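You operate a simulated robot arm through the tools that you are given. There is no shell and no other tool.

You run a simulated robot arm. Do the job below in one go: nothing can be reset, and whatever is moved stays where it is left.

JOB
Take the yellow-band medium vial on the top of the cream cabinet and put it away on the top of the preparing bench. Then put the white wipe on the top of the cream cabinet away on the shelf under the hatch. Then put the pack with a black knob in the silver packs tray. Then put the orange-band large vial on the top of the door cabinet away on the upper shelf of the ready stand. Then take the white star wheel with a black grip and put it on the top of the drawer cabinet. Then shut the change parts door. Then fetch the jar marked "TWO" from the top of the setting bench and set it on the top of the door cabinet. Then press the zero button of washer one two times. The order counts. Set down upright: yellow-band medium vial, pack with a black knob, orange-band large vial, jar.

The check looks at the end state, three seconds after you hand in, the way a careful person would. Anything else that was tipped, shoved, dropped, spilled or broken makes it a failure.

ROBOT AND FRAMES
A 6-joint arm with a four-finger gripper on a trunk, on a base that moves. Base frame: it is fixed to the floor where the robot stands at the start and does not move with it; the origin is under the middle of the robot, x ahead of it, y to its left, z up; the surface under the hand at the start is at about z = 930. Lengths are in mm, angles in degrees, forces in N, time in s.
It reaches about 1041 mm from its shoulder. Its first joint turns from -166.0 to 166.0 degrees. Places, roughly: change parts door [-100, 3400, 500]; jar with a blue lid, jar with a grey lid [-1000, 4000, 1000]; orange-band large vial (4x4x8 cm) [0, 3800, 900]; pack with a black knob (14x9x13 cm) [700, 2800, 900]; packs tray [-750, 4000, 1000]; shelf under the hatch [-8000, -2200, 400]; top of the door cabinet [-200, 3900, 900]; top of the drawer cabinet [-2300, 3900, 900]; top of the preparing bench [-3800, 3800, 900]; upper shelf of the ready stand [-2800, 3800, 500]; white star wheel with a black grip [-250, 4000, 750]; white wipe (9x7x3 cm) [900, 100, 900]; yellow-band medium vial (3x3x7 cm) [500, 100, 1000]; zero button of washer one [-4300, 2100, 900]. Payload 3.67 kg.
The tool frame sits at the grasp point between the pads (the TCP): z along the fingers, y along the line on which they close. The tips reach 28 mm beyond it. The gripper opens to 112 mm; its body begins 73 mm behind the TCP.
Orientation is that of the tool frame in the base frame, as a unit quaternion [x, y, z, w]. With the fingers straight down and closing along the base's y, the tool's x points along the base's -x, its y along +y and its z along -z.

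CONTROLS
- The arm moves only by the tool drive_tool. Its argument "motion" is a list of rows, each a list of 7 numbers: the shift along the base's x, y, z in mm, then the turn, a rotation vector about the base's x, y, z in degrees, then the opening, from 0 (shut) to 1 (fully open). In form: [[tx, ty, tz, wx, wy, wz, fingers], ...]. A call has 1 to 20 rows; each row is the pose to reach, as a shift and turn from the pose commanded when the call began. Rows are played at 5 a second. More than 50 mm and 8.6 degrees between two rows, or a gripper value outside its range, and nothing of the call is played. A pose out of reach is approached as far as the arm can. The call stops where the force on the tool passes 40 N (or 10 N more than at its start, if that is more) or the arm is blocked; 0.2 s more then pass. The fingers move at their own pace (about 102.5 mm/s each) and stop on an object; they squeeze with about 22 N. The grip force told is the motor's: it shows also when the fingers shut on nothing. Time passes only in rows, and 0.2 s behind the last, so rows that repeat a pose let the fingers close. The reply holds the time, the measured pose of the TCP, the force on the tool along the base axes, the opening and the grip force, in the units named above and with some noise, with the torque about the TCP (base axes, N m) and any sound that the robot's microphone picked up.
- Cameras (640 x 400 px; columns grow to the right, rows downward): "scene" is now at [118.5, 170, 1356]; the picture's right is [-0.39, -0.92, 0.00], its down [-0.30, 0.13, -0.94] and it looks along [0.87, -0.37, -0.33] (base axes); focal length 264 px, centre (320, 200). "wrist" rides on the gripper at [60, -18, -104] in the tool frame; the picture's right is [0.29, 0.96, 0.00], its down [-0.80, 0.24, -0.55] and it looks along [-0.53, 0.16, 0.83] (tool axes); focal length 234 px, centre (320, 200). There is no depth. A picture from a camera that has moved, and an enlarged one, comes with that camera's place and axes in the base frame and with its lens. The place of the scene camera against the robot may be out by one fixed shift of up to 25 mm in any direction.
- camera(camera): a new picture of that camera. It takes no simulated time.
- base_move(legs): drives the robot by 1 to 6 legs, each [ahead, left, turn to the left] in mm, mm and degrees, along the robot's own axes; the way and the turn of a leg run together, so that a leg with both is an arc; at most 1500 mm and 180 degrees a leg. The arm and the cameras ride along, it lands a little off, and it stops where it bumps. It gives what a move gives.
- head_to(pan, tilt): turns the head with the scene camera to pan (to the left, within 143 degrees either way) and tilt (down, from -29 to 69), counted from straight ahead of the robot. It gives what a move gives.
- close_up(camera, box): a new picture of the part [left, top, right, bottom] of that camera's present view, enlarged. It takes no simulated time.
- finish_job(): hands the job in; it is judged then, once.

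Nothing tells you exact positions but the pictures and the camera data. Unless the task says otherwise, let go and move clear before handing in.

The tools are called as name(argument=value, ...) on one line, values as JSON. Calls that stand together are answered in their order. drive_tool: Moves the arm, as the interface text tells. Its arguments: {"type":"object","properties":{"motion":{"type":"array"}},"required":["motion"]} The other tools are called the same way: base_move (legs) drives the base; head_to (pan, tilt) turns the head that bears the scene camera; camera (camera) takes a picture; close_up (camera, box) takes an enlarged picture of a part of a camera's view; finish_job () hands the job in.

At the start:

```text
t: 0.0
position: [561.5, -107.5, 1267.2]
tool_rot: [0.001, 1.0, 0.0, 0.0]
force: [0.0, -0.9, -0.6]
torque: [-0.02, -0.03, 0.01]
finger_gap: 112.1
grip_force: 0.0
robot x, y, heading: [-0.3, 2.1, -0.1]
head pan, tilt (commanded): [-23.2, 19.3]
```

scene: 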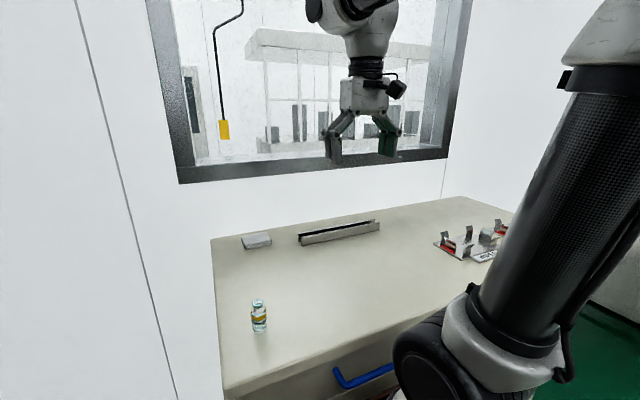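
wrist: 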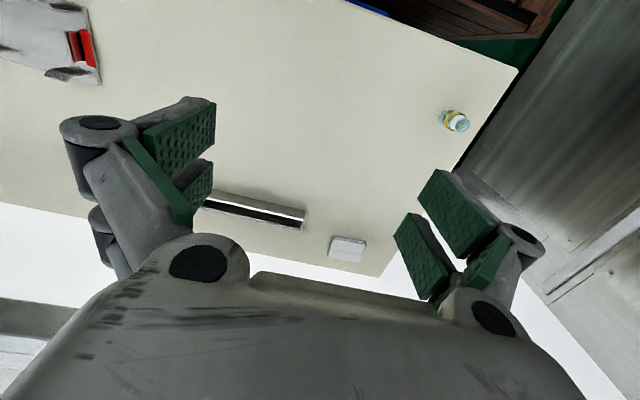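

I see the cream cabinet ahead with the yellow-band vial at about (545, 130) and the white wipe near its back edge. I'll look around first with the head and enlarge the vial.

close_up(camera="wrist", box=[380, 60, 540, 160])

close_up(camera="scene", box=[200, 200, 520, 400])

head_to(pan=60, tilt=15)

camera(camera="scene")

head_to(pan=130, tilt=15)

camera(camera="scene")

head_to(pan=-130, tilt=15)

camera(camera="scene")

head_to(pan=0, tilt=30)

camera(camera="scene")

```text
4.00 times, centred on (460, 110) of wrist
camera zoom: at [501.4, -126.3, 1370.4], right [-0.29, 0.96, 0.0], down [0.8, 0.24, 0.55], along [0.53, 0.16, -0.83], focal length 937 px, centre (-240, 560)
```

zoom: 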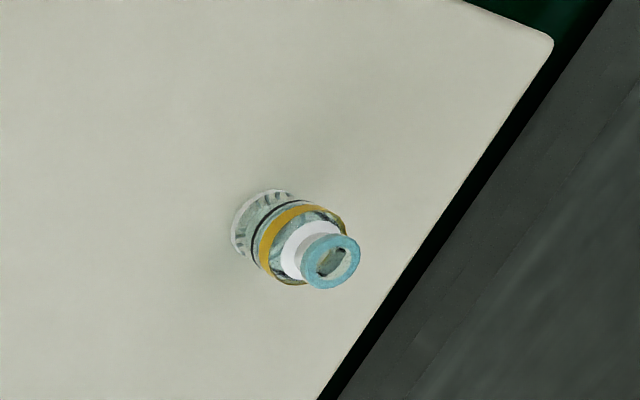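

```text
2.00 times, centred on (360, 300) of scene
camera zoom: at [118.5, 170.0, 1356.0], right [-0.39, -0.92, 0.0], down [-0.3, 0.13, -0.94], along [0.87, -0.37, -0.33], focal length 528 px, centre (240, 0)
```

zoom: 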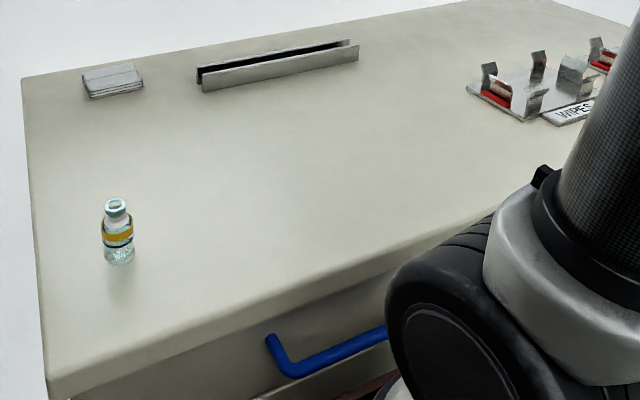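

```text
t: 1.6
position: [560.7, -107.6, 1265.2]
tool_rot: [-0.001, 1.0, 0.001, 0.0]
force: [-0.7, -1.1, -0.6]
torque: [-0.01, -0.03, -0.02]
finger_gap: 111.9
grip_force: 0.1
robot x, y, heading: [0.6, 1.3, 0.0]
head pan, tilt (commanded): [60.0, 15.0]
```

```text
taken
camera scene: at [79.6, 287.6, 1363.1], right [0.87, -0.5, 0.0], down [-0.13, -0.22, -0.97], along [0.48, 0.84, -0.26], focal length 264 px, centre (320, 200)
```

scene: 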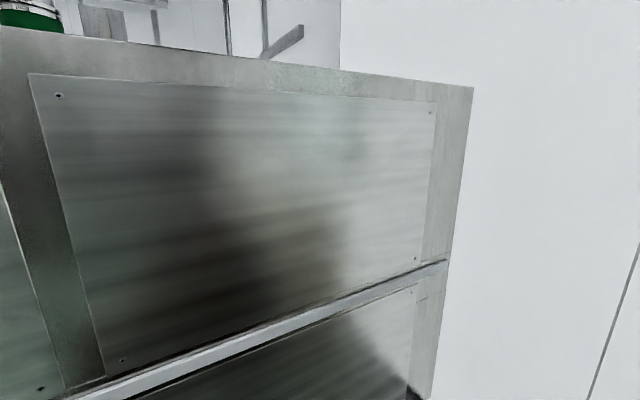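

```text
t: 3.0
position: [560.6, -107.2, 1267.4]
tool_rot: [0.0, 1.0, 0.0, 0.0]
force: [-0.8, 0.0, -0.4]
torque: [0.03, 0.02, -0.01]
finger_gap: 111.9
grip_force: 0.0
robot x, y, heading: [-5.1, -2.0, -0.0]
head pan, tilt (commanded): [130.0, 15.0]
```

```text
taken
camera scene: at [-27.2, 278.4, 1363.1], right [0.77, 0.64, 0.0], down [0.17, -0.2, -0.97], along [-0.62, 0.74, -0.26], focal length 264 px, centre (320, 200)
```

scene: 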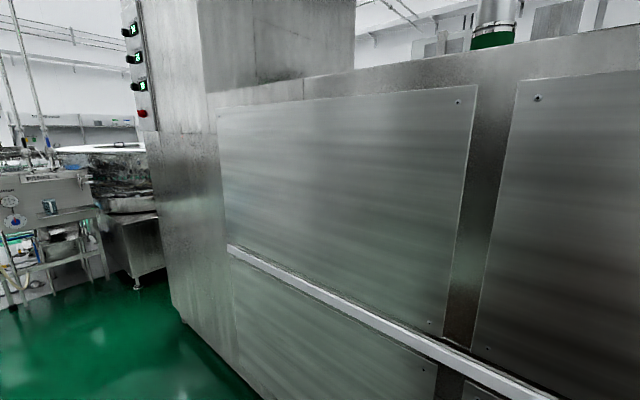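

```text
t: 6.6
position: [561.5, -107.8, 1266.1]
tool_rot: [0.0, 1.0, 0.0, 0.0]
force: [-0.1, -0.2, -0.7]
torque: [0.01, 0.03, 0.04]
finger_gap: 111.9
grip_force: 0.0
robot x, y, heading: [0.1, 2.3, -0.1]
head pan, tilt (commanded): [-130.0, 15.0]
```

```text
taken
camera scene: at [-27.2, 135.2, 1363.1], right [-0.77, 0.64, 0.0], down [0.17, 0.2, -0.97], along [-0.62, -0.74, -0.26], focal length 264 px, centre (320, 200)
```

scene: 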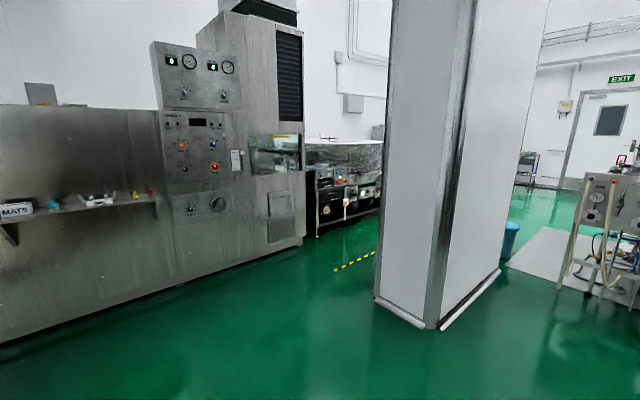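

```text
t: 8.7
position: [561.3, -107.8, 1267.4]
tool_rot: [0.001, 1.0, 0.001, 0.001]
force: [-0.7, 0.3, -0.8]
torque: [0.0, 0.0, -0.02]
finger_gap: 112.0
grip_force: 0.0
robot x, y, heading: [-0.7, 1.8, 0.2]
head pan, tilt (commanded): [0.0, 30.0]
```

```text
taken
camera scene: at [123.2, 206.7, 1338.9], right [0.0, -1.0, 0.0], down [-0.5, 0.0, -0.87], along [0.87, 0.0, -0.5], focal length 264 px, centre (320, 200)
```

scene: 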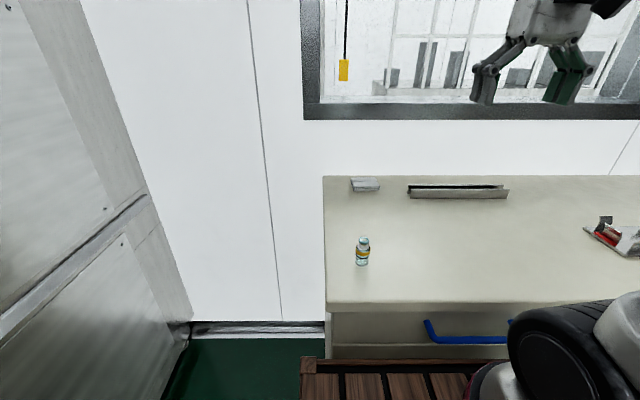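

The vial stands at about (539, 124) on the cabinet, and a large machine blocks the way to the left. I'll move the hand above the vial and refine with the wrist camera.

drive_tool(motion=[[-3, 33, -22, 0, 0, 0, 1], [-6, 66, -44, 0, 0, 0, 1], [-9, 99, -66, 0, 0, 0, 1], [-12, 132, -88, 0, 0, 0, 1], [-16, 165, -110, 0, 0, 0, 1], [-19, 198, -132, 0, 0, 0, 1], [-22, 231, -150, 0, 0, 0, 1], [-22, 231, -150, 0, 0, 0, 1]])

camera(camera="wrist")

camera(camera="scene")

```text
t: 10.5
position: [539.6, 123.7, 1116.5]
tool_rot: [0.0, 1.0, 0.001, 0.0]
force: [-0.4, 0.7, 0.7]
torque: [0.03, 0.03, 0.0]
finger_gap: 111.9
grip_force: 0.0
robot x, y, heading: [0.5, -1.2, -0.1]
head pan, tilt (commanded): [0.0, 30.0]
```

```text
taken
camera wrist: at [479.3, 105.7, 1219.8], right [-0.29, 0.96, 0.0], down [0.8, 0.24, 0.55], along [0.53, 0.16, -0.83], focal length 234 px, centre (320, 200)
```

wrist: 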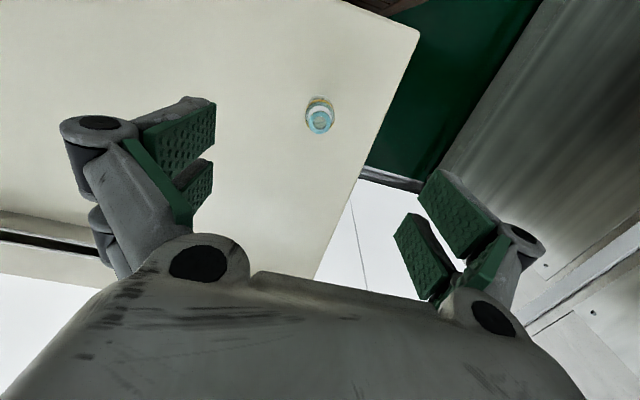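

```text
taken
camera scene: at [123.2, 206.8, 1338.9], right [0.0, -1.0, 0.0], down [-0.5, 0.0, -0.87], along [0.87, 0.0, -0.5], focal length 264 px, centre (320, 200)
```

scene: 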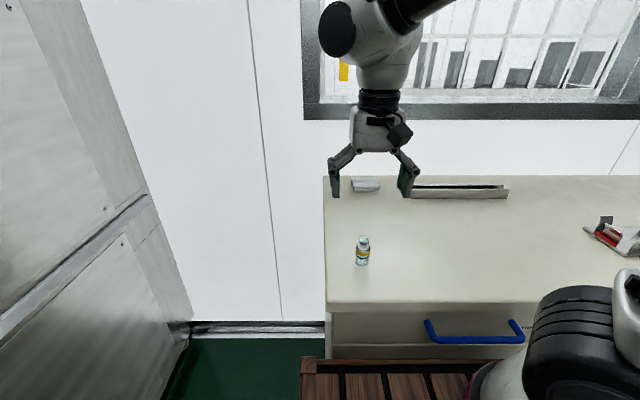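

The vial is almost on the tool axis; I'll enlarge to confirm before descending.

close_up(camera="wrist", box=[280, 70, 360, 150])

```text
5.00 times, centred on (320, 110) of wrist
camera zoom: at [479.3, 105.7, 1219.8], right [-0.29, 0.96, 0.0], down [0.8, 0.24, 0.55], along [0.53, 0.16, -0.83], focal length 1171 px, centre (320, 650)
```

zoom: 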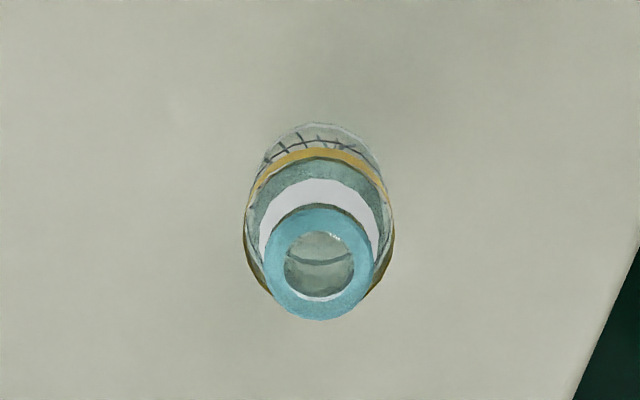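

The vial is about 3 mm toward the robot from the axis. I'll descend around it with the fingers open.

drive_tool(motion=[[-3, 0, -40, 0, 0, 0, 1], [-3, 0, -80, 0, 0, 0, 1], [-3, 0, -115, 0, 0, 0, 1], [-3, 0, -135, 0, 0, 0, 1], [-3, 0, -148, 0, 0, 0, 1], [-3, 0, -148, 0, 0, 0, 1]])

camera(camera="wrist")

camera(camera="scene")

```text
t: 11.9
position: [536.5, 124.0, 968.6]
tool_rot: [0.0, 1.0, 0.001, 0.0]
force: [-0.3, -0.5, -0.9]
torque: [0.03, -0.03, -0.01]
finger_gap: 111.9
grip_force: 0.0
robot x, y, heading: [2.5, -0.1, 0.2]
head pan, tilt (commanded): [0.0, 30.0]
```

```text
taken
camera wrist: at [477.1, 105.4, 1072.7], right [-0.29, 0.96, 0.0], down [0.8, 0.24, 0.55], along [0.53, 0.16, -0.83], focal length 234 px, centre (320, 200)
```

wrist: 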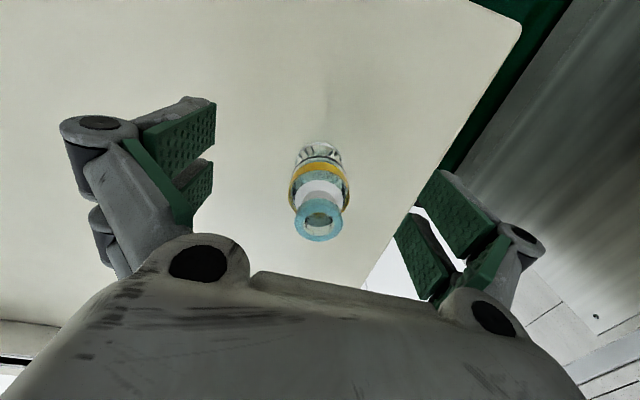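

```text
taken
camera scene: at [123.2, 206.8, 1338.8], right [0.0, -1.0, 0.0], down [-0.5, 0.0, -0.87], along [0.87, 0.0, -0.5], focal length 264 px, centre (320, 200)
```

scene: 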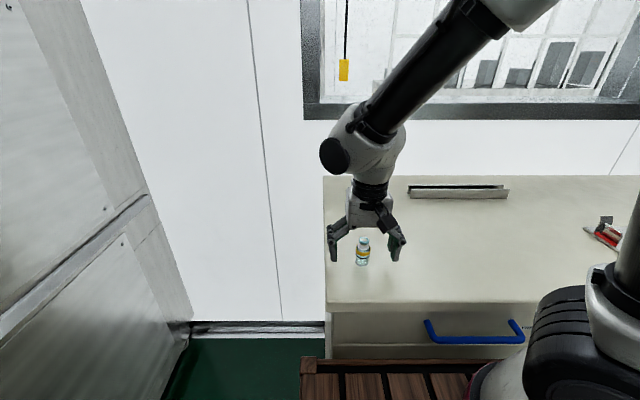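

The hand is around the vial and about 4 mm too far ahead. I'll correct by 4 mm, then close.

drive_tool(motion=[[-4, 0, 0, 0, 0, 0, 1], [-4, 0, 0, 0, 0, 0, 0.5], [-4, 0, 0, 0, 0, 0, 0.1], [-4, 0, 0, 0, 0, 0, 0], [-4, 0, 0, 0, 0, 0, 0], [-4, 0, 0, 0, 0, 0, 0]])

camera(camera="wrist")

```text
t: 13.3
position: [533.2, 125.5, 968.4]
tool_rot: [0.0, 1.0, 0.0, 0.0]
force: [0.3, 0.4, -0.1]
torque: [0.02, 0.0, -0.02]
finger_gap: 28.5
grip_force: 22.2
robot x, y, heading: [-1.1, -0.1, -0.1]
head pan, tilt (commanded): [0.0, 30.0]
```

```text
taken
camera wrist: at [473.1, 105.2, 1072.3], right [-0.29, 0.96, 0.0], down [0.8, 0.24, 0.55], along [0.53, 0.16, -0.83], focal length 234 px, centre (320, 200)
```

wrist: 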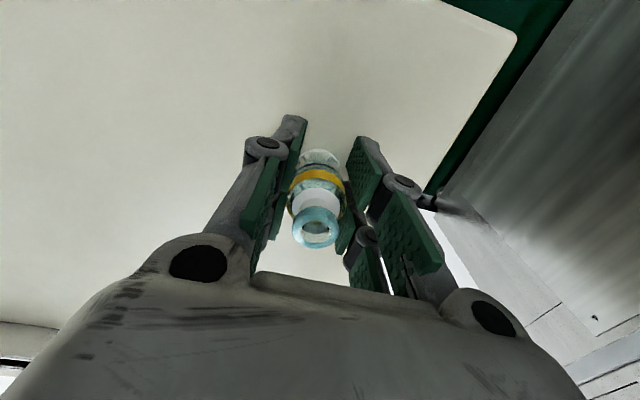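

The vial is gripped (gap 28.5 mm, 22 N). I'll lift it straight up and bring the arm in toward the robot for travel.

drive_tool(motion=[[0, 0, 20, 0, 0, 0, 0], [0, 0, 55, 0, 0, 0, 0], [0, 0, 95, 0, 0, 0, 0], [0, 0, 135, 0, 0, 0, 0], [0, 0, 175, 0, 0, 0, 0], [-10, -30, 205, 0, 0, 0, 0], [-20, -65, 225, 0, 0, 0, 0], [-30, -105, 235, 0, 0, 0, 0], [-45, -145, 240, 0, 0, 0, 0], [-60, -185, 240, 0, 0, 0, 0], [-75, -225, 240, 0, 0, 0, 0], [-75, -225, 240, 0, 0, 0, 0]])

camera(camera="wrist")

head_to(pan=-60, tilt=25)

camera(camera="scene")

head_to(pan=-143, tilt=10)

camera(camera="scene")

head_to(pan=143, tilt=10)

camera(camera="scene")

```text
t: 15.9
position: [458.9, -101.3, 1207.2]
tool_rot: [-0.001, 1.0, 0.0, 0.001]
force: [-0.9, 0.2, -0.9]
torque: [-0.03, 0.0, -0.04]
finger_gap: 28.3
grip_force: 21.7
robot x, y, heading: [-0.7, 1.9, -0.2]
head pan, tilt (commanded): [0.0, 30.0]
```

```text
taken
camera wrist: at [399.5, -120.5, 1310.8], right [-0.29, 0.96, 0.0], down [0.8, 0.24, 0.55], along [0.53, 0.16, -0.83], focal length 234 px, centre (320, 200)
```

wrist: 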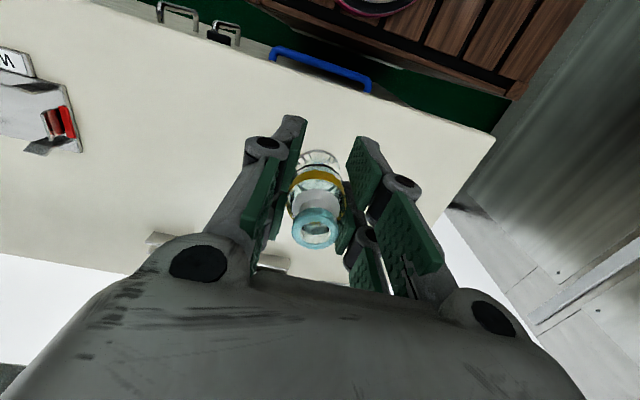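

```text
t: 17.2
position: [458.4, -100.7, 1206.6]
tool_rot: [0.0, 1.0, 0.001, 0.0]
force: [-0.3, 0.2, -0.3]
torque: [-0.02, -0.02, 0.02]
finger_gap: 28.3
grip_force: 22.0
robot x, y, heading: [4.5, 1.0, -0.0]
head pan, tilt (commanded): [-60.0, 25.0]
```

```text
taken
camera scene: at [78.9, 127.0, 1346.8], right [-0.87, -0.5, 0.0], down [-0.21, 0.37, -0.91], along [0.45, -0.78, -0.42], focal length 264 px, centre (320, 200)
```

scene: 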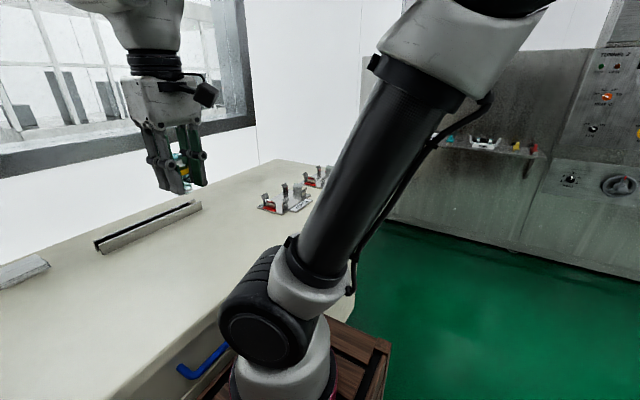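

```text
t: 18.8
position: [460.7, -100.7, 1206.7]
tool_rot: [0.0, 1.0, 0.0, -0.001]
force: [-0.1, -0.1, 0.0]
torque: [-0.01, 0.02, 0.02]
finger_gap: 28.6
grip_force: 21.8
robot x, y, heading: [0.9, -1.5, -0.1]
head pan, tilt (commanded): [-143.0, 10.0]
```

```text
taken
camera scene: at [-41.4, 150.8, 1371.2], right [-0.6, 0.8, 0.0], down [0.14, 0.1, -0.98], along [-0.79, -0.59, -0.17], focal length 264 px, centre (320, 200)
```

scene: 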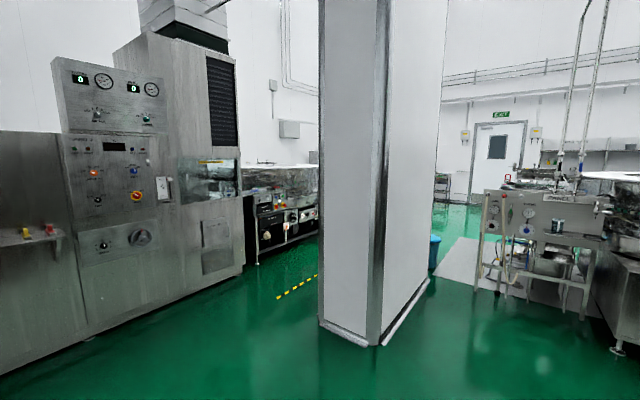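

```text
t: 22.7
position: [459.1, -100.8, 1207.0]
tool_rot: [0.0, 1.0, 0.001, 0.0]
force: [-0.2, -0.6, -0.9]
torque: [0.01, 0.01, 0.03]
finger_gap: 28.3
grip_force: 22.2
robot x, y, heading: [1.7, 0.9, -0.2]
head pan, tilt (commanded): [143.0, 10.0]
```

```text
taken
camera scene: at [-41.4, 262.7, 1371.2], right [0.6, 0.8, 0.0], down [0.14, -0.1, -0.98], along [-0.79, 0.59, -0.17], focal length 264 px, centre (320, 200)
```

scene: 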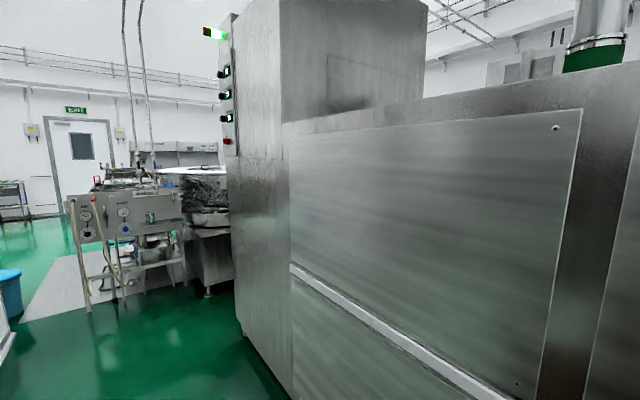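

The vial is held and lifted clear. The big machine on the left seems to end at about x = -1870, with a gauge stand beyond; I'll back off straight along the free floor and look at the passages.

base_move(legs=[[-900, 0, 0]])

head_to(pan=120, tilt=15)

camera(camera="scene")

head_to(pan=143, tilt=15)

camera(camera="scene")

head_to(pan=0, tilt=30)

camera(camera="scene")

```text
t: 27.5
position: [-449.4, -101.4, 1206.3]
tool_rot: [0.002, 1.0, 0.0, 0.0]
force: [0.2, 0.0, -0.5]
torque: [-0.01, 0.02, -0.01]
finger_gap: 28.7
grip_force: 22.1
robot x, y, heading: [-910.6, 1.3, -0.7]
head pan, tilt (commanded): [143.0, 10.0]
```

```text
t: 28.4
position: [-449.6, -100.9, 1206.5]
tool_rot: [0.003, 1.0, 0.0, 0.0]
force: [-0.1, 0.0, -0.5]
torque: [0.01, 0.02, -0.04]
finger_gap: 28.8
grip_force: 22.1
robot x, y, heading: [-900.9, 1.7, -0.6]
head pan, tilt (commanded): [120.0, 15.0]
```

```text
taken
camera scene: at [-919.7, 290.7, 1363.1], right [0.87, 0.5, 0.0], down [0.13, -0.22, -0.97], along [-0.48, 0.84, -0.26], focal length 264 px, centre (320, 200)
```

scene: 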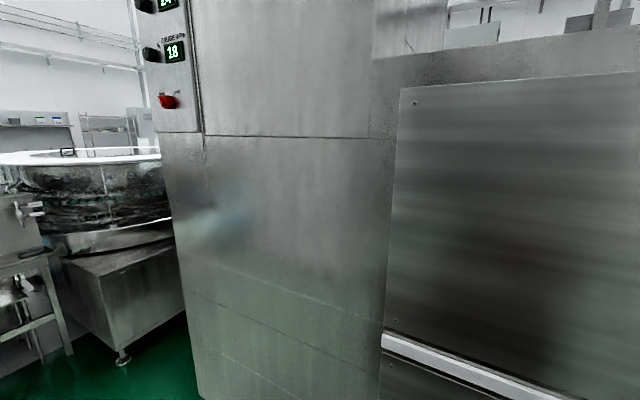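

```text
t: 29.2
position: [-448.5, -100.8, 1207.4]
tool_rot: [0.002, 1.0, 0.001, 0.0]
force: [-0.3, 0.2, -0.3]
torque: [0.02, 0.01, 0.0]
finger_gap: 28.5
grip_force: 22.2
robot x, y, heading: [-911.7, 1.8, -0.2]
head pan, tilt (commanded): [143.0, 15.0]
```

```text
taken
camera scene: at [-947.6, 266.3, 1363.1], right [0.61, 0.79, 0.0], down [0.21, -0.16, -0.97], along [-0.77, 0.59, -0.26], focal length 264 px, centre (320, 200)
```

scene: 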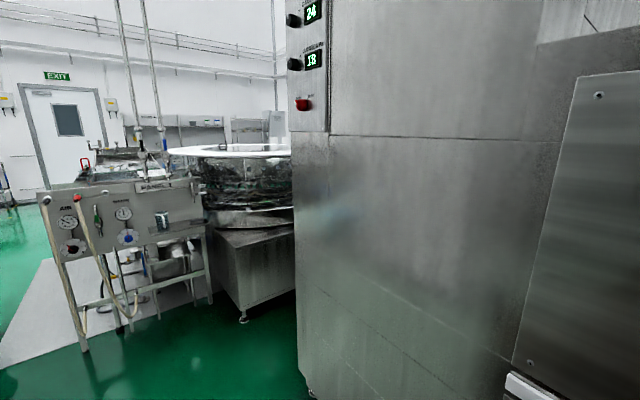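

```text
t: 31.5
position: [-448.8, -102.1, 1207.3]
tool_rot: [0.002, 1.0, 0.0, 0.0]
force: [-0.9, -0.6, -0.3]
torque: [-0.03, 0.0, 0.05]
finger_gap: 28.3
grip_force: 21.9
robot x, y, heading: [-905.6, 4.7, -0.2]
head pan, tilt (commanded): [0.0, 30.0]
```

```text
taken
camera scene: at [-783.0, 209.0, 1338.9], right [-0.01, -1.0, 0.0], down [-0.5, 0.0, -0.87], along [0.87, -0.01, -0.5], focal length 264 px, centre (320, 200)
```

scene: 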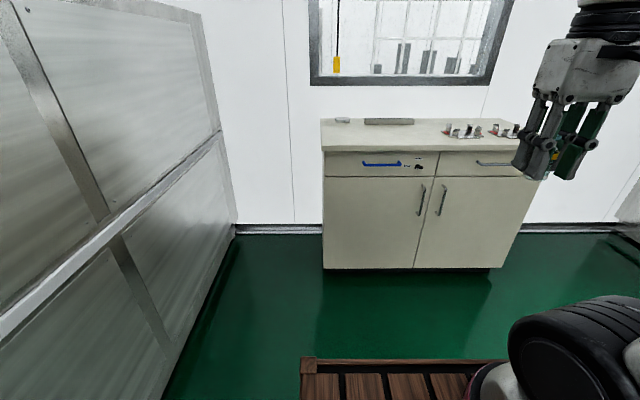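

The robot's own deck is the wooden slatted platform, so its footprint is roughly 740 x 450 mm. I'll back up further to see past the machine's end.

base_move(legs=[[-1050, 100, 0]])

head_to(pan=90, tilt=15)

camera(camera="scene")

head_to(pan=140, tilt=15)

camera(camera="scene")

head_to(pan=-140, tilt=15)

camera(camera="scene")

```text
t: 36.9
position: [-1496.6, 4.9, 1207.7]
tool_rot: [-0.002, 1.0, 0.0, 0.0]
force: [-0.3, 0.4, -0.6]
torque: [0.01, 0.03, 0.04]
finger_gap: 28.4
grip_force: 21.5
robot x, y, heading: [-1958.1, 104.6, -0.2]
head pan, tilt (commanded): [0.0, 30.0]
```

```text
t: 38.6
position: [-1495.6, 5.1, 1208.7]
tool_rot: [-0.001, 1.0, 0.0, 0.0]
force: [0.1, -0.5, -0.4]
torque: [-0.02, 0.04, 0.03]
finger_gap: 28.7
grip_force: 21.8
robot x, y, heading: [-1955.0, 105.5, 0.3]
head pan, tilt (commanded): [90.0, 15.0]
```

```text
taken
camera scene: at [-1923.8, 404.9, 1363.1], right [1.0, 0.0, 0.0], down [0.0, -0.26, -0.97], along [0.0, 0.97, -0.26], focal length 264 px, centre (320, 200)
```

scene: 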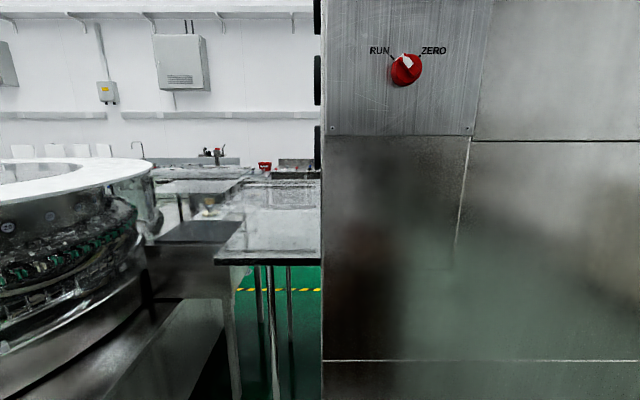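

```text
t: 39.7
position: [-1495.5, 6.2, 1208.0]
tool_rot: [-0.002, 1.0, 0.0, 0.0]
force: [-0.1, -1.4, -1.1]
torque: [0.0, 0.0, -0.03]
finger_gap: 28.3
grip_force: 21.4
robot x, y, heading: [-1955.5, 104.9, 0.3]
head pan, tilt (commanded): [140.0, 15.0]
```

```text
taken
camera scene: at [-1995.2, 371.4, 1363.1], right [0.64, 0.77, 0.0], down [0.2, -0.17, -0.97], along [-0.74, 0.62, -0.26], focal length 264 px, centre (320, 200)
```

scene: 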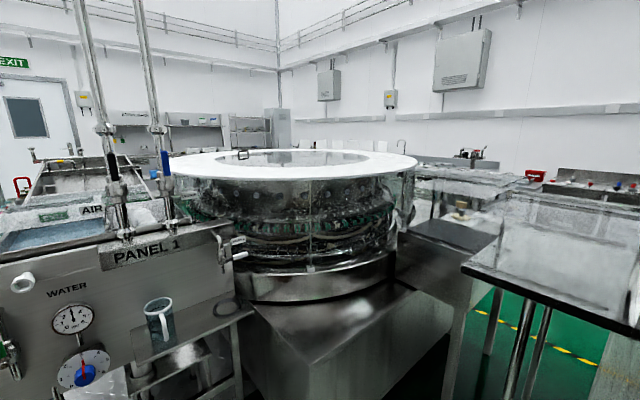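

```text
t: 43.6
position: [-1495.7, 4.4, 1206.4]
tool_rot: [-0.002, 1.0, 0.0, 0.0]
force: [-0.5, -0.7, 0.1]
torque: [0.0, 0.01, 0.0]
finger_gap: 28.2
grip_force: 21.7
robot x, y, heading: [-1956.7, 105.4, 0.1]
head pan, tilt (commanded): [-140.0, 15.0]
```

```text
taken
camera scene: at [-1994.9, 251.2, 1363.1], right [-0.65, 0.76, 0.0], down [0.2, 0.17, -0.97], along [-0.74, -0.62, -0.26], focal length 264 px, centre (320, 200)
```

scene: 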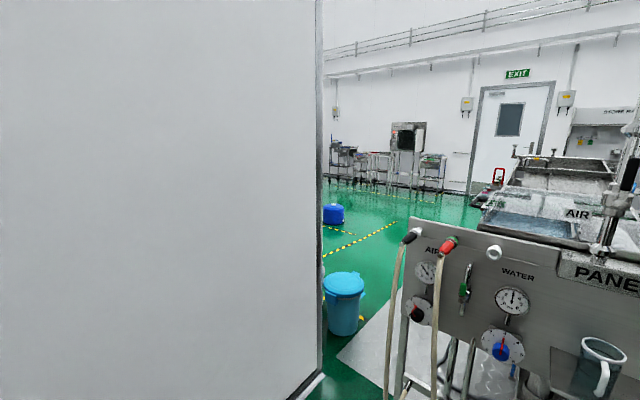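

The gap between machine and turntable is filled by a conveyor, and the gap between the pillar and Panel 1 is too narrow (~350 mm). I'll go around the pillar on its far side, through the corridor at y ≈ -1650.

base_move(legs=[[1000, 0, 0], [0, -1300, 0], [0, 0, 180]])

head_to(pan=0, tilt=15)

camera(camera="scene")

head_to(pan=45, tilt=15)

camera(camera="scene")

```text
t: 62.5
position: [-1401.1, -1152.0, 1206.7]
tool_rot: [0.999, 0.046, 0.0, 0.0]
force: [0.0, -0.1, -0.5]
torque: [-0.03, 0.01, -0.01]
finger_gap: 28.2
grip_force: 22.0
robot x, y, heading: [-933.7, -1213.9, -174.9]
head pan, tilt (commanded): [-140.0, 15.0]
```

```text
t: 64.8
position: [-1402.1, -1152.4, 1207.0]
tool_rot: [0.999, 0.046, 0.0, -0.001]
force: [-0.9, 0.6, 0.8]
torque: [0.0, 0.01, -0.02]
finger_gap: 28.1
grip_force: 22.3
robot x, y, heading: [-935.0, -1210.0, -175.1]
head pan, tilt (commanded): [0.0, 15.0]
```

```text
taken
camera scene: at [-1015.7, -1444.5, 1363.1], right [-0.09, 1.0, 0.0], down [0.26, 0.02, -0.97], along [-0.96, -0.09, -0.26], focal length 264 px, centre (320, 200)
```

scene: 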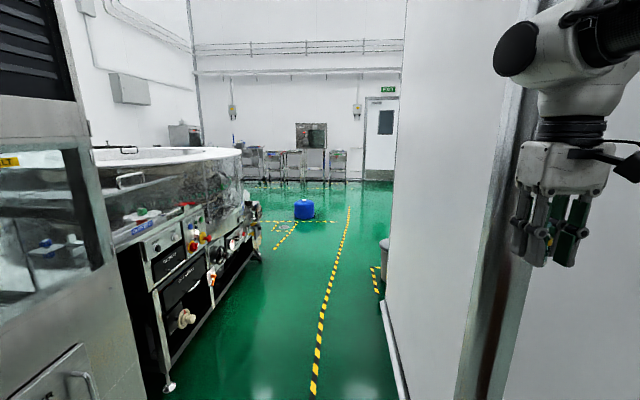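

```text
t: 65.9
position: [-1401.1, -1152.7, 1206.5]
tool_rot: [0.999, 0.046, 0.0, 0.0]
force: [-0.1, 0.2, 0.0]
torque: [0.0, 0.0, 0.0]
finger_gap: 28.0
grip_force: 21.8
robot x, y, heading: [-935.2, -1217.8, -174.9]
head pan, tilt (commanded): [45.0, 15.0]
```

```text
taken
camera scene: at [-982.6, -1507.9, 1363.1], right [-0.77, 0.64, 0.0], down [0.17, 0.2, -0.97], along [-0.62, -0.74, -0.26], focal length 264 px, centre (320, 200)
```

scene: 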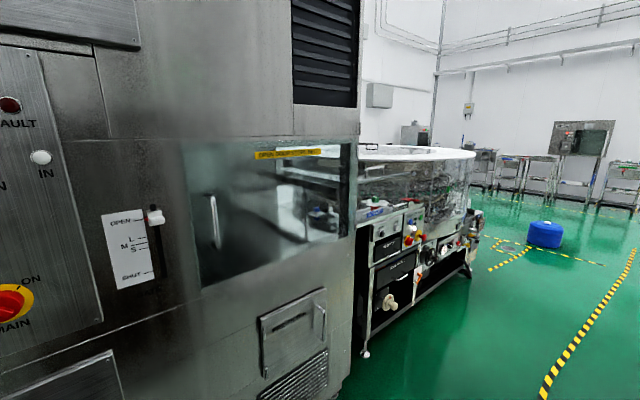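

The corridor south of the pillar is clear (pillar face y ≈ -1100, machine front y ≈ -2370). I'll correct the heading and drive west along y ≈ -1690.

base_move(legs=[[0, 0, -5], [0, 470, 0], [1450, 0, 0], [1400, 0, 0]])

head_to(pan=-50, tilt=15)

camera(camera="scene")

head_to(pan=0, tilt=15)

camera(camera="scene")

head_to(pan=50, tilt=15)

camera(camera="scene")

```text
t: 82.4
position: [-4225.1, -1637.2, 1206.7]
tool_rot: [1.0, 0.022, 0.0, 0.0]
force: [0.8, 0.3, -0.9]
torque: [-0.01, -0.02, 0.02]
finger_gap: 28.0
grip_force: 22.0
robot x, y, heading: [-3761.3, -1719.2, -177.9]
head pan, tilt (commanded): [45.0, 15.0]
```

```text
t: 84.1
position: [-4224.5, -1637.6, 1207.8]
tool_rot: [1.0, 0.022, 0.0, 0.0]
force: [-0.1, -0.3, -0.3]
torque: [-0.03, 0.03, 0.0]
finger_gap: 27.7
grip_force: 22.1
robot x, y, heading: [-3760.5, -1720.7, -177.4]
head pan, tilt (commanded): [-50.0, 15.0]
```

```text
taken
camera scene: at [-3822.6, -1874.0, 1363.1], right [0.74, 0.68, 0.0], down [0.17, -0.19, -0.97], along [-0.65, 0.71, -0.26], focal length 264 px, centre (320, 200)
```

scene: 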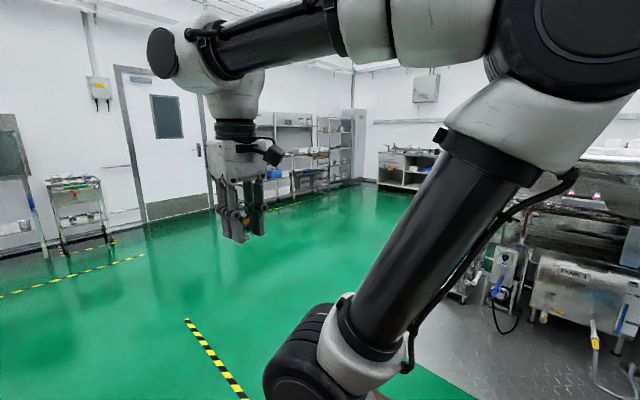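

```text
t: 85.3
position: [-4225.5, -1638.8, 1208.3]
tool_rot: [1.0, 0.021, 0.0, 0.0]
force: [-0.5, 0.3, -0.4]
torque: [0.01, -0.01, -0.02]
finger_gap: 28.0
grip_force: 22.4
robot x, y, heading: [-3763.0, -1716.6, -177.5]
head pan, tilt (commanded): [0.0, 15.0]
```

```text
taken
camera scene: at [-3852.9, -1946.9, 1363.1], right [-0.04, 1.0, 0.0], down [0.26, 0.01, -0.97], along [-0.96, -0.04, -0.26], focal length 264 px, centre (320, 200)
```

scene: 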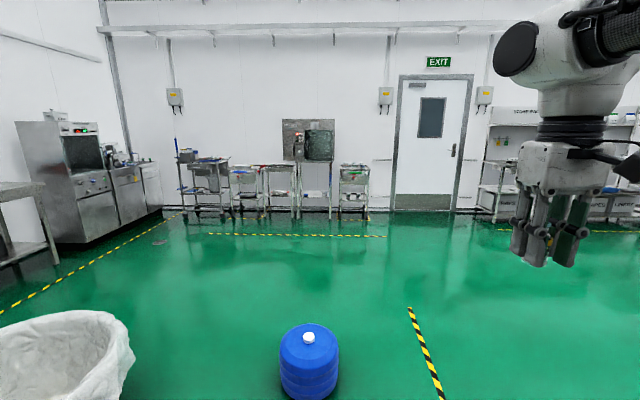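

```text
t: 86.5
position: [-4225.1, -1638.6, 1207.9]
tool_rot: [1.0, 0.021, 0.001, -0.001]
force: [0.0, 0.0, -0.6]
torque: [0.01, 0.01, 0.03]
finger_gap: 27.8
grip_force: 22.0
robot x, y, heading: [-3763.0, -1718.9, -177.6]
head pan, tilt (commanded): [50.0, 15.0]
```

```text
taken
camera scene: at [-3816.5, -2016.9, 1363.1], right [-0.79, 0.61, 0.0], down [0.16, 0.21, -0.97], along [-0.59, -0.77, -0.26], focal length 264 px, centre (320, 200)
```

scene: 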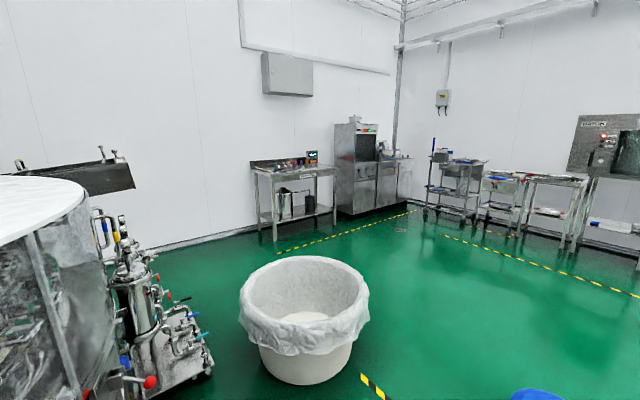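

The hatch and its shelf are on the west wall; the north area is reachable west of the Panel skid. I'll shift north of the blue tub, go west, then turn to face north.

base_move(legs=[[0, -700, 0], [1250, 0, 0], [0, 0, -92]])

head_to(pan=0, tilt=12)

camera(camera="scene")

head_to(pan=-40, tilt=12)

camera(camera="scene")

head_to(pan=80, tilt=12)

camera(camera="scene")

```text
t: 89.2
position: [-4246.8, -1178.6, 1206.7]
tool_rot: [1.0, 0.003, -0.001, -0.001]
force: [0.0, 1.0, 0.0]
torque: [-0.01, -0.01, -0.01]
finger_gap: 28.1
grip_force: 22.1
robot x, y, heading: [-3787.9, -1277.6, -179.6]
head pan, tilt (commanded): [50.0, 15.0]
stopped in leg 1: the robot was blocked; the commanded pose is now the measured one
```

```text
t: 90.3
position: [-4245.6, -1179.8, 1208.3]
tool_rot: [1.0, 0.004, -0.001, 0.0]
force: [-0.8, -0.6, 0.0]
torque: [0.01, 0.0, 0.0]
finger_gap: 27.8
grip_force: 21.5
robot x, y, heading: [-3786.9, -1276.1, -179.6]
head pan, tilt (commanded): [0.0, 12.0]
```

```text
taken
camera scene: at [-3885.5, -1501.8, 1367.9], right [-0.01, 1.0, 0.0], down [0.21, 0.0, -0.98], along [-0.98, -0.01, -0.21], focal length 264 px, centre (320, 200)
```

scene: 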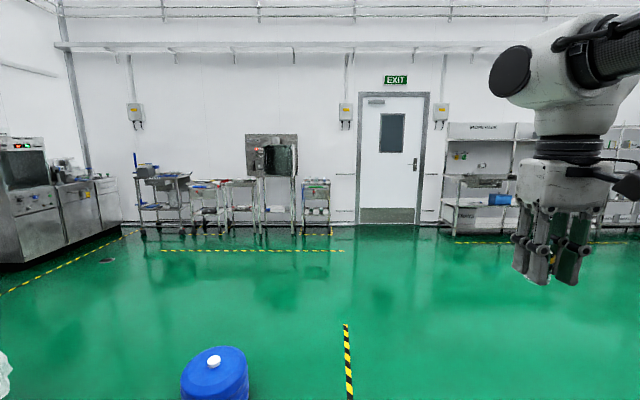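

```text
t: 91.4
position: [-4247.2, -1179.0, 1208.5]
tool_rot: [1.0, 0.003, -0.002, 0.0]
force: [0.3, 0.0, -0.6]
torque: [0.03, 0.0, 0.0]
finger_gap: 28.1
grip_force: 22.8
robot x, y, heading: [-3788.8, -1276.4, -179.7]
head pan, tilt (commanded): [-40.0, 12.0]
```

```text
taken
camera scene: at [-3864.1, -1441.8, 1367.9], right [0.64, 0.77, 0.0], down [0.16, -0.13, -0.98], along [-0.75, 0.62, -0.21], focal length 264 px, centre (320, 200)
```

scene: 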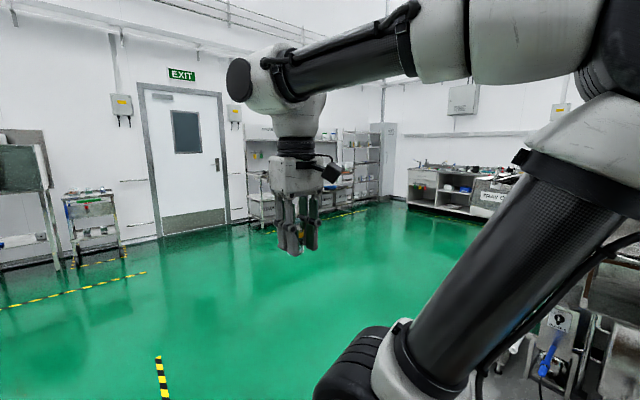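

```text
t: 93.4
position: [-4246.0, -1178.4, 1207.8]
tool_rot: [1.0, 0.004, -0.001, 0.0]
force: [-0.5, -0.3, -0.3]
torque: [0.0, -0.02, 0.01]
finger_gap: 28.2
grip_force: 22.1
robot x, y, heading: [-3786.8, -1276.9, -179.4]
head pan, tilt (commanded): [80.0, 12.0]
```

```text
taken
camera scene: at [-3807.9, -1593.1, 1368.0], right [-0.99, 0.17, 0.0], down [0.04, 0.2, -0.98], along [-0.16, -0.96, -0.21], focal length 264 px, centre (320, 200)
```

scene: 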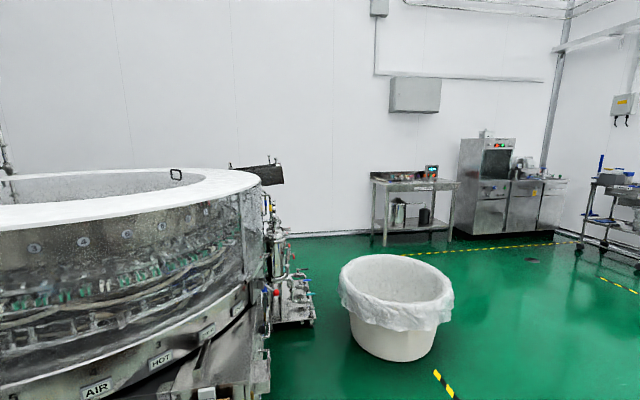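

The base was blocked on its right side while shifting north. Let me look there to see what it touched.

head_to(pan=-90, tilt=45)

camera(camera="scene")

head_to(pan=-135, tilt=40)

camera(camera="scene")

```text
t: 96.0
position: [-4246.4, -1179.2, 1207.7]
tool_rot: [1.0, 0.003, -0.001, 0.0]
force: [-0.6, 0.0, -0.5]
torque: [0.0, 0.01, 0.0]
finger_gap: 28.0
grip_force: 21.2
robot x, y, heading: [-3787.4, -1277.3, -179.3]
head pan, tilt (commanded): [-90.0, 45.0]
```

```text
taken
camera scene: at [-3792.8, -1419.9, 1316.3], right [1.0, 0.01, 0.0], down [0.0, -0.71, -0.71], along [0.0, 0.71, -0.71], focal length 264 px, centre (320, 200)
```

scene: 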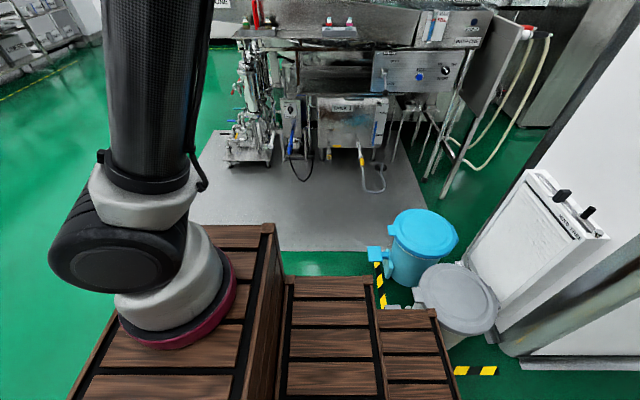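

```text
t: 97.1
position: [-4246.7, -1179.7, 1207.5]
tool_rot: [1.0, 0.003, -0.001, 0.0]
force: [0.7, 0.3, 0.2]
torque: [0.02, -0.01, 0.0]
finger_gap: 27.9
grip_force: 21.9
robot x, y, heading: [-3787.3, -1279.3, -179.7]
head pan, tilt (commanded): [-135.0, 40.0]
```

```text
taken
camera scene: at [-3732.6, -1440.6, 1323.5], right [0.71, -0.7, 0.0], down [-0.45, -0.46, -0.77], along [0.54, 0.55, -0.64], focal length 264 px, centre (320, 200)
```

scene: 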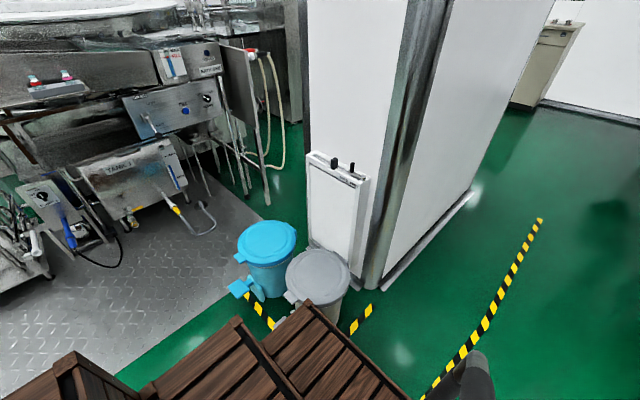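

The rear-right corner touched the grey bin by the pillar. I'll ease away south slightly, then go west and turn to face north.

base_move(legs=[[0, 60, 0], [1250, 0, 0], [0, 0, -90]])

head_to(pan=0, tilt=12)

camera(camera="scene")

head_to(pan=-50, tilt=12)

camera(camera="scene")

head_to(pan=-120, tilt=20)

camera(camera="scene")

```text
t: 107.8
position: [-4949.7, -892.8, 1207.5]
tool_rot: [0.715, -0.699, -0.001, -0.001]
force: [1.2, 0.4, -0.2]
torque: [0.02, 0.01, 0.01]
finger_gap: 27.8
grip_force: 22.3
robot x, y, heading: [-5042.5, -1355.9, 91.3]
head pan, tilt (commanded): [-135.0, 40.0]
```

```text
t: 110.0
position: [-4948.4, -893.6, 1207.9]
tool_rot: [0.716, -0.698, 0.0, 0.0]
force: [0.3, 0.0, -0.1]
torque: [-0.01, 0.01, 0.03]
finger_gap: 28.2
grip_force: 21.4
robot x, y, heading: [-5039.5, -1358.1, 91.3]
head pan, tilt (commanded): [0.0, 12.0]
```

```text
taken
camera scene: at [-5244.4, -1255.1, 1367.9], right [1.0, 0.02, 0.0], down [0.0, -0.21, -0.98], along [-0.02, 0.98, -0.21], focal length 264 px, centre (320, 200)
```

scene: 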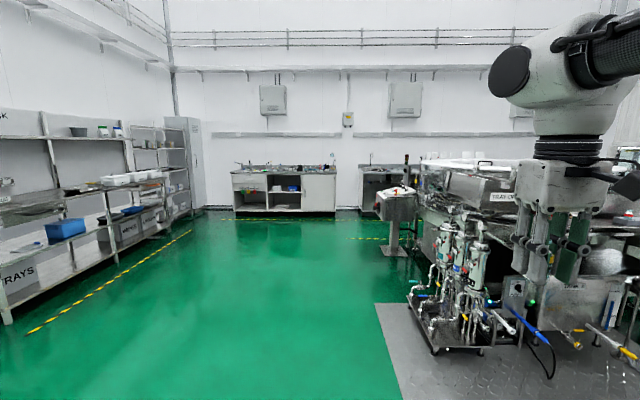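

```text
t: 111.2
position: [-4948.8, -894.9, 1206.6]
tool_rot: [0.715, -0.699, -0.001, -0.001]
force: [-1.0, -0.6, 0.9]
torque: [-0.01, 0.0, 0.02]
finger_gap: 28.0
grip_force: 22.1
robot x, y, heading: [-5039.9, -1354.4, 91.3]
head pan, tilt (commanded): [-50.0, 12.0]
```

```text
taken
camera scene: at [-5172.3, -1286.7, 1367.9], right [0.66, -0.75, 0.0], down [-0.16, -0.14, -0.98], along [0.73, 0.65, -0.21], focal length 264 px, centre (320, 200)
```

scene: 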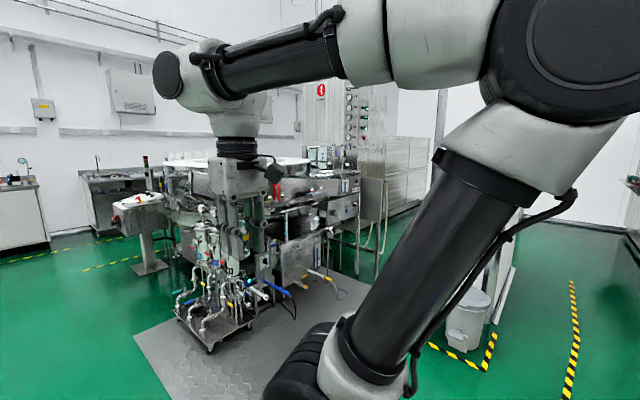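

```text
t: 112.6
position: [-4949.2, -893.9, 1207.6]
tool_rot: [0.715, -0.699, 0.0, -0.001]
force: [0.7, -0.6, -0.6]
torque: [0.0, 0.04, 0.04]
finger_gap: 28.0
grip_force: 21.8
robot x, y, heading: [-5040.2, -1352.7, 91.4]
head pan, tilt (commanded): [-120.0, 20.0]
```

```text
taken
camera scene: at [-5160.5, -1392.9, 1354.9], right [-0.48, -0.88, 0.0], down [-0.3, 0.16, -0.94], along [0.82, -0.45, -0.34], focal length 264 px, centre (320, 200)
```

scene: 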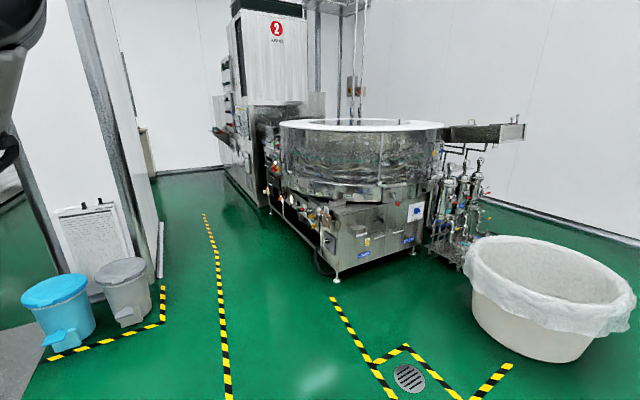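

The way north along x ≈ -5100 is clear; washer one's pedestal is near (-4345, 1900) and the preparing bench is at the north wall. I'll drive north and look.

base_move(legs=[[0, 60, -1.4], [1450, 0, 0], [1450, 0, 0], [900, 0, 0]])

head_to(pan=0, tilt=15)

camera(camera="scene")

head_to(pan=-60, tilt=15)

camera(camera="scene")

head_to(pan=-110, tilt=20)

camera(camera="scene")

```text
t: 131.7
position: [-5133.9, 2952.9, 1207.6]
tool_rot: [0.722, -0.692, 0.0, -0.001]
force: [0.0, 0.2, -0.5]
torque: [-0.02, 0.0, 0.01]
finger_gap: 28.0
grip_force: 22.8
robot x, y, heading: [-5218.5, 2490.4, 92.4]
head pan, tilt (commanded): [-120.0, 20.0]
```

```text
t: 133.7
position: [-5134.0, 2952.4, 1206.8]
tool_rot: [0.722, -0.692, -0.001, -0.001]
force: [0.4, -0.6, -0.4]
torque: [0.02, -0.01, 0.0]
finger_gap: 27.7
grip_force: 22.3
robot x, y, heading: [-5215.2, 2489.8, 92.2]
head pan, tilt (commanded): [0.0, 15.0]
```

```text
taken
camera scene: at [-5423.5, 2585.7, 1363.1], right [1.0, 0.04, 0.0], down [0.01, -0.26, -0.97], along [-0.04, 0.97, -0.26], focal length 264 px, centre (320, 200)
```

scene: 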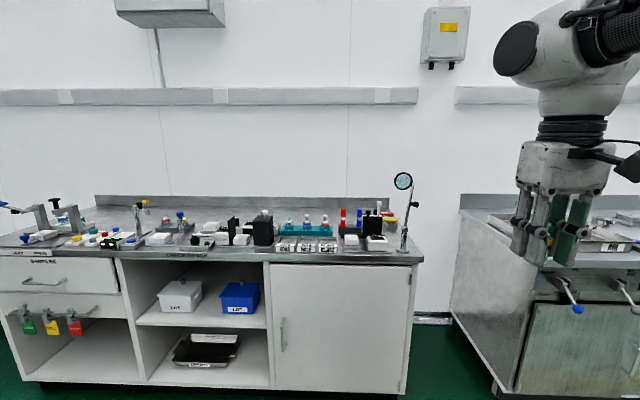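

```text
t: 135.0
position: [-5134.6, 2953.0, 1206.6]
tool_rot: [0.722, -0.692, -0.001, 0.0]
force: [-0.2, 0.0, -0.8]
torque: [0.02, 0.04, 0.02]
finger_gap: 28.2
grip_force: 22.4
robot x, y, heading: [-5216.7, 2491.6, 92.1]
head pan, tilt (commanded): [-60.0, 15.0]
```

```text
taken
camera scene: at [-5340.9, 2542.4, 1363.1], right [0.54, -0.84, 0.0], down [-0.22, -0.14, -0.97], along [0.82, 0.52, -0.26], focal length 264 px, centre (320, 200)
```

scene: 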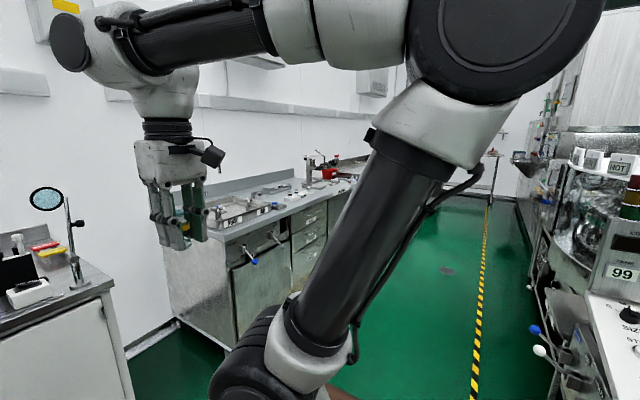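

```text
t: 136.2
position: [-5135.1, 2952.2, 1207.0]
tool_rot: [0.722, -0.692, 0.0, -0.002]
force: [0.6, -0.3, -0.6]
torque: [0.02, 0.01, 0.0]
finger_gap: 28.0
grip_force: 21.6
robot x, y, heading: [-5221.5, 2490.6, 92.1]
head pan, tilt (commanded): [-110.0, 20.0]
```

```text
taken
camera scene: at [-5331.0, 2464.2, 1354.9], right [-0.3, -0.95, 0.0], down [-0.33, 0.1, -0.94], along [0.9, -0.28, -0.34], focal length 264 px, centre (320, 200)
```

scene: 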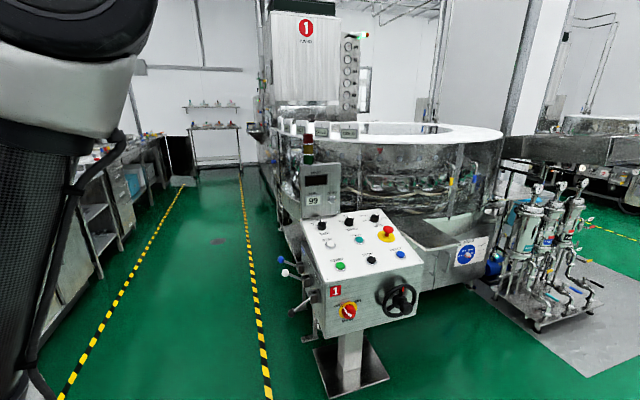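

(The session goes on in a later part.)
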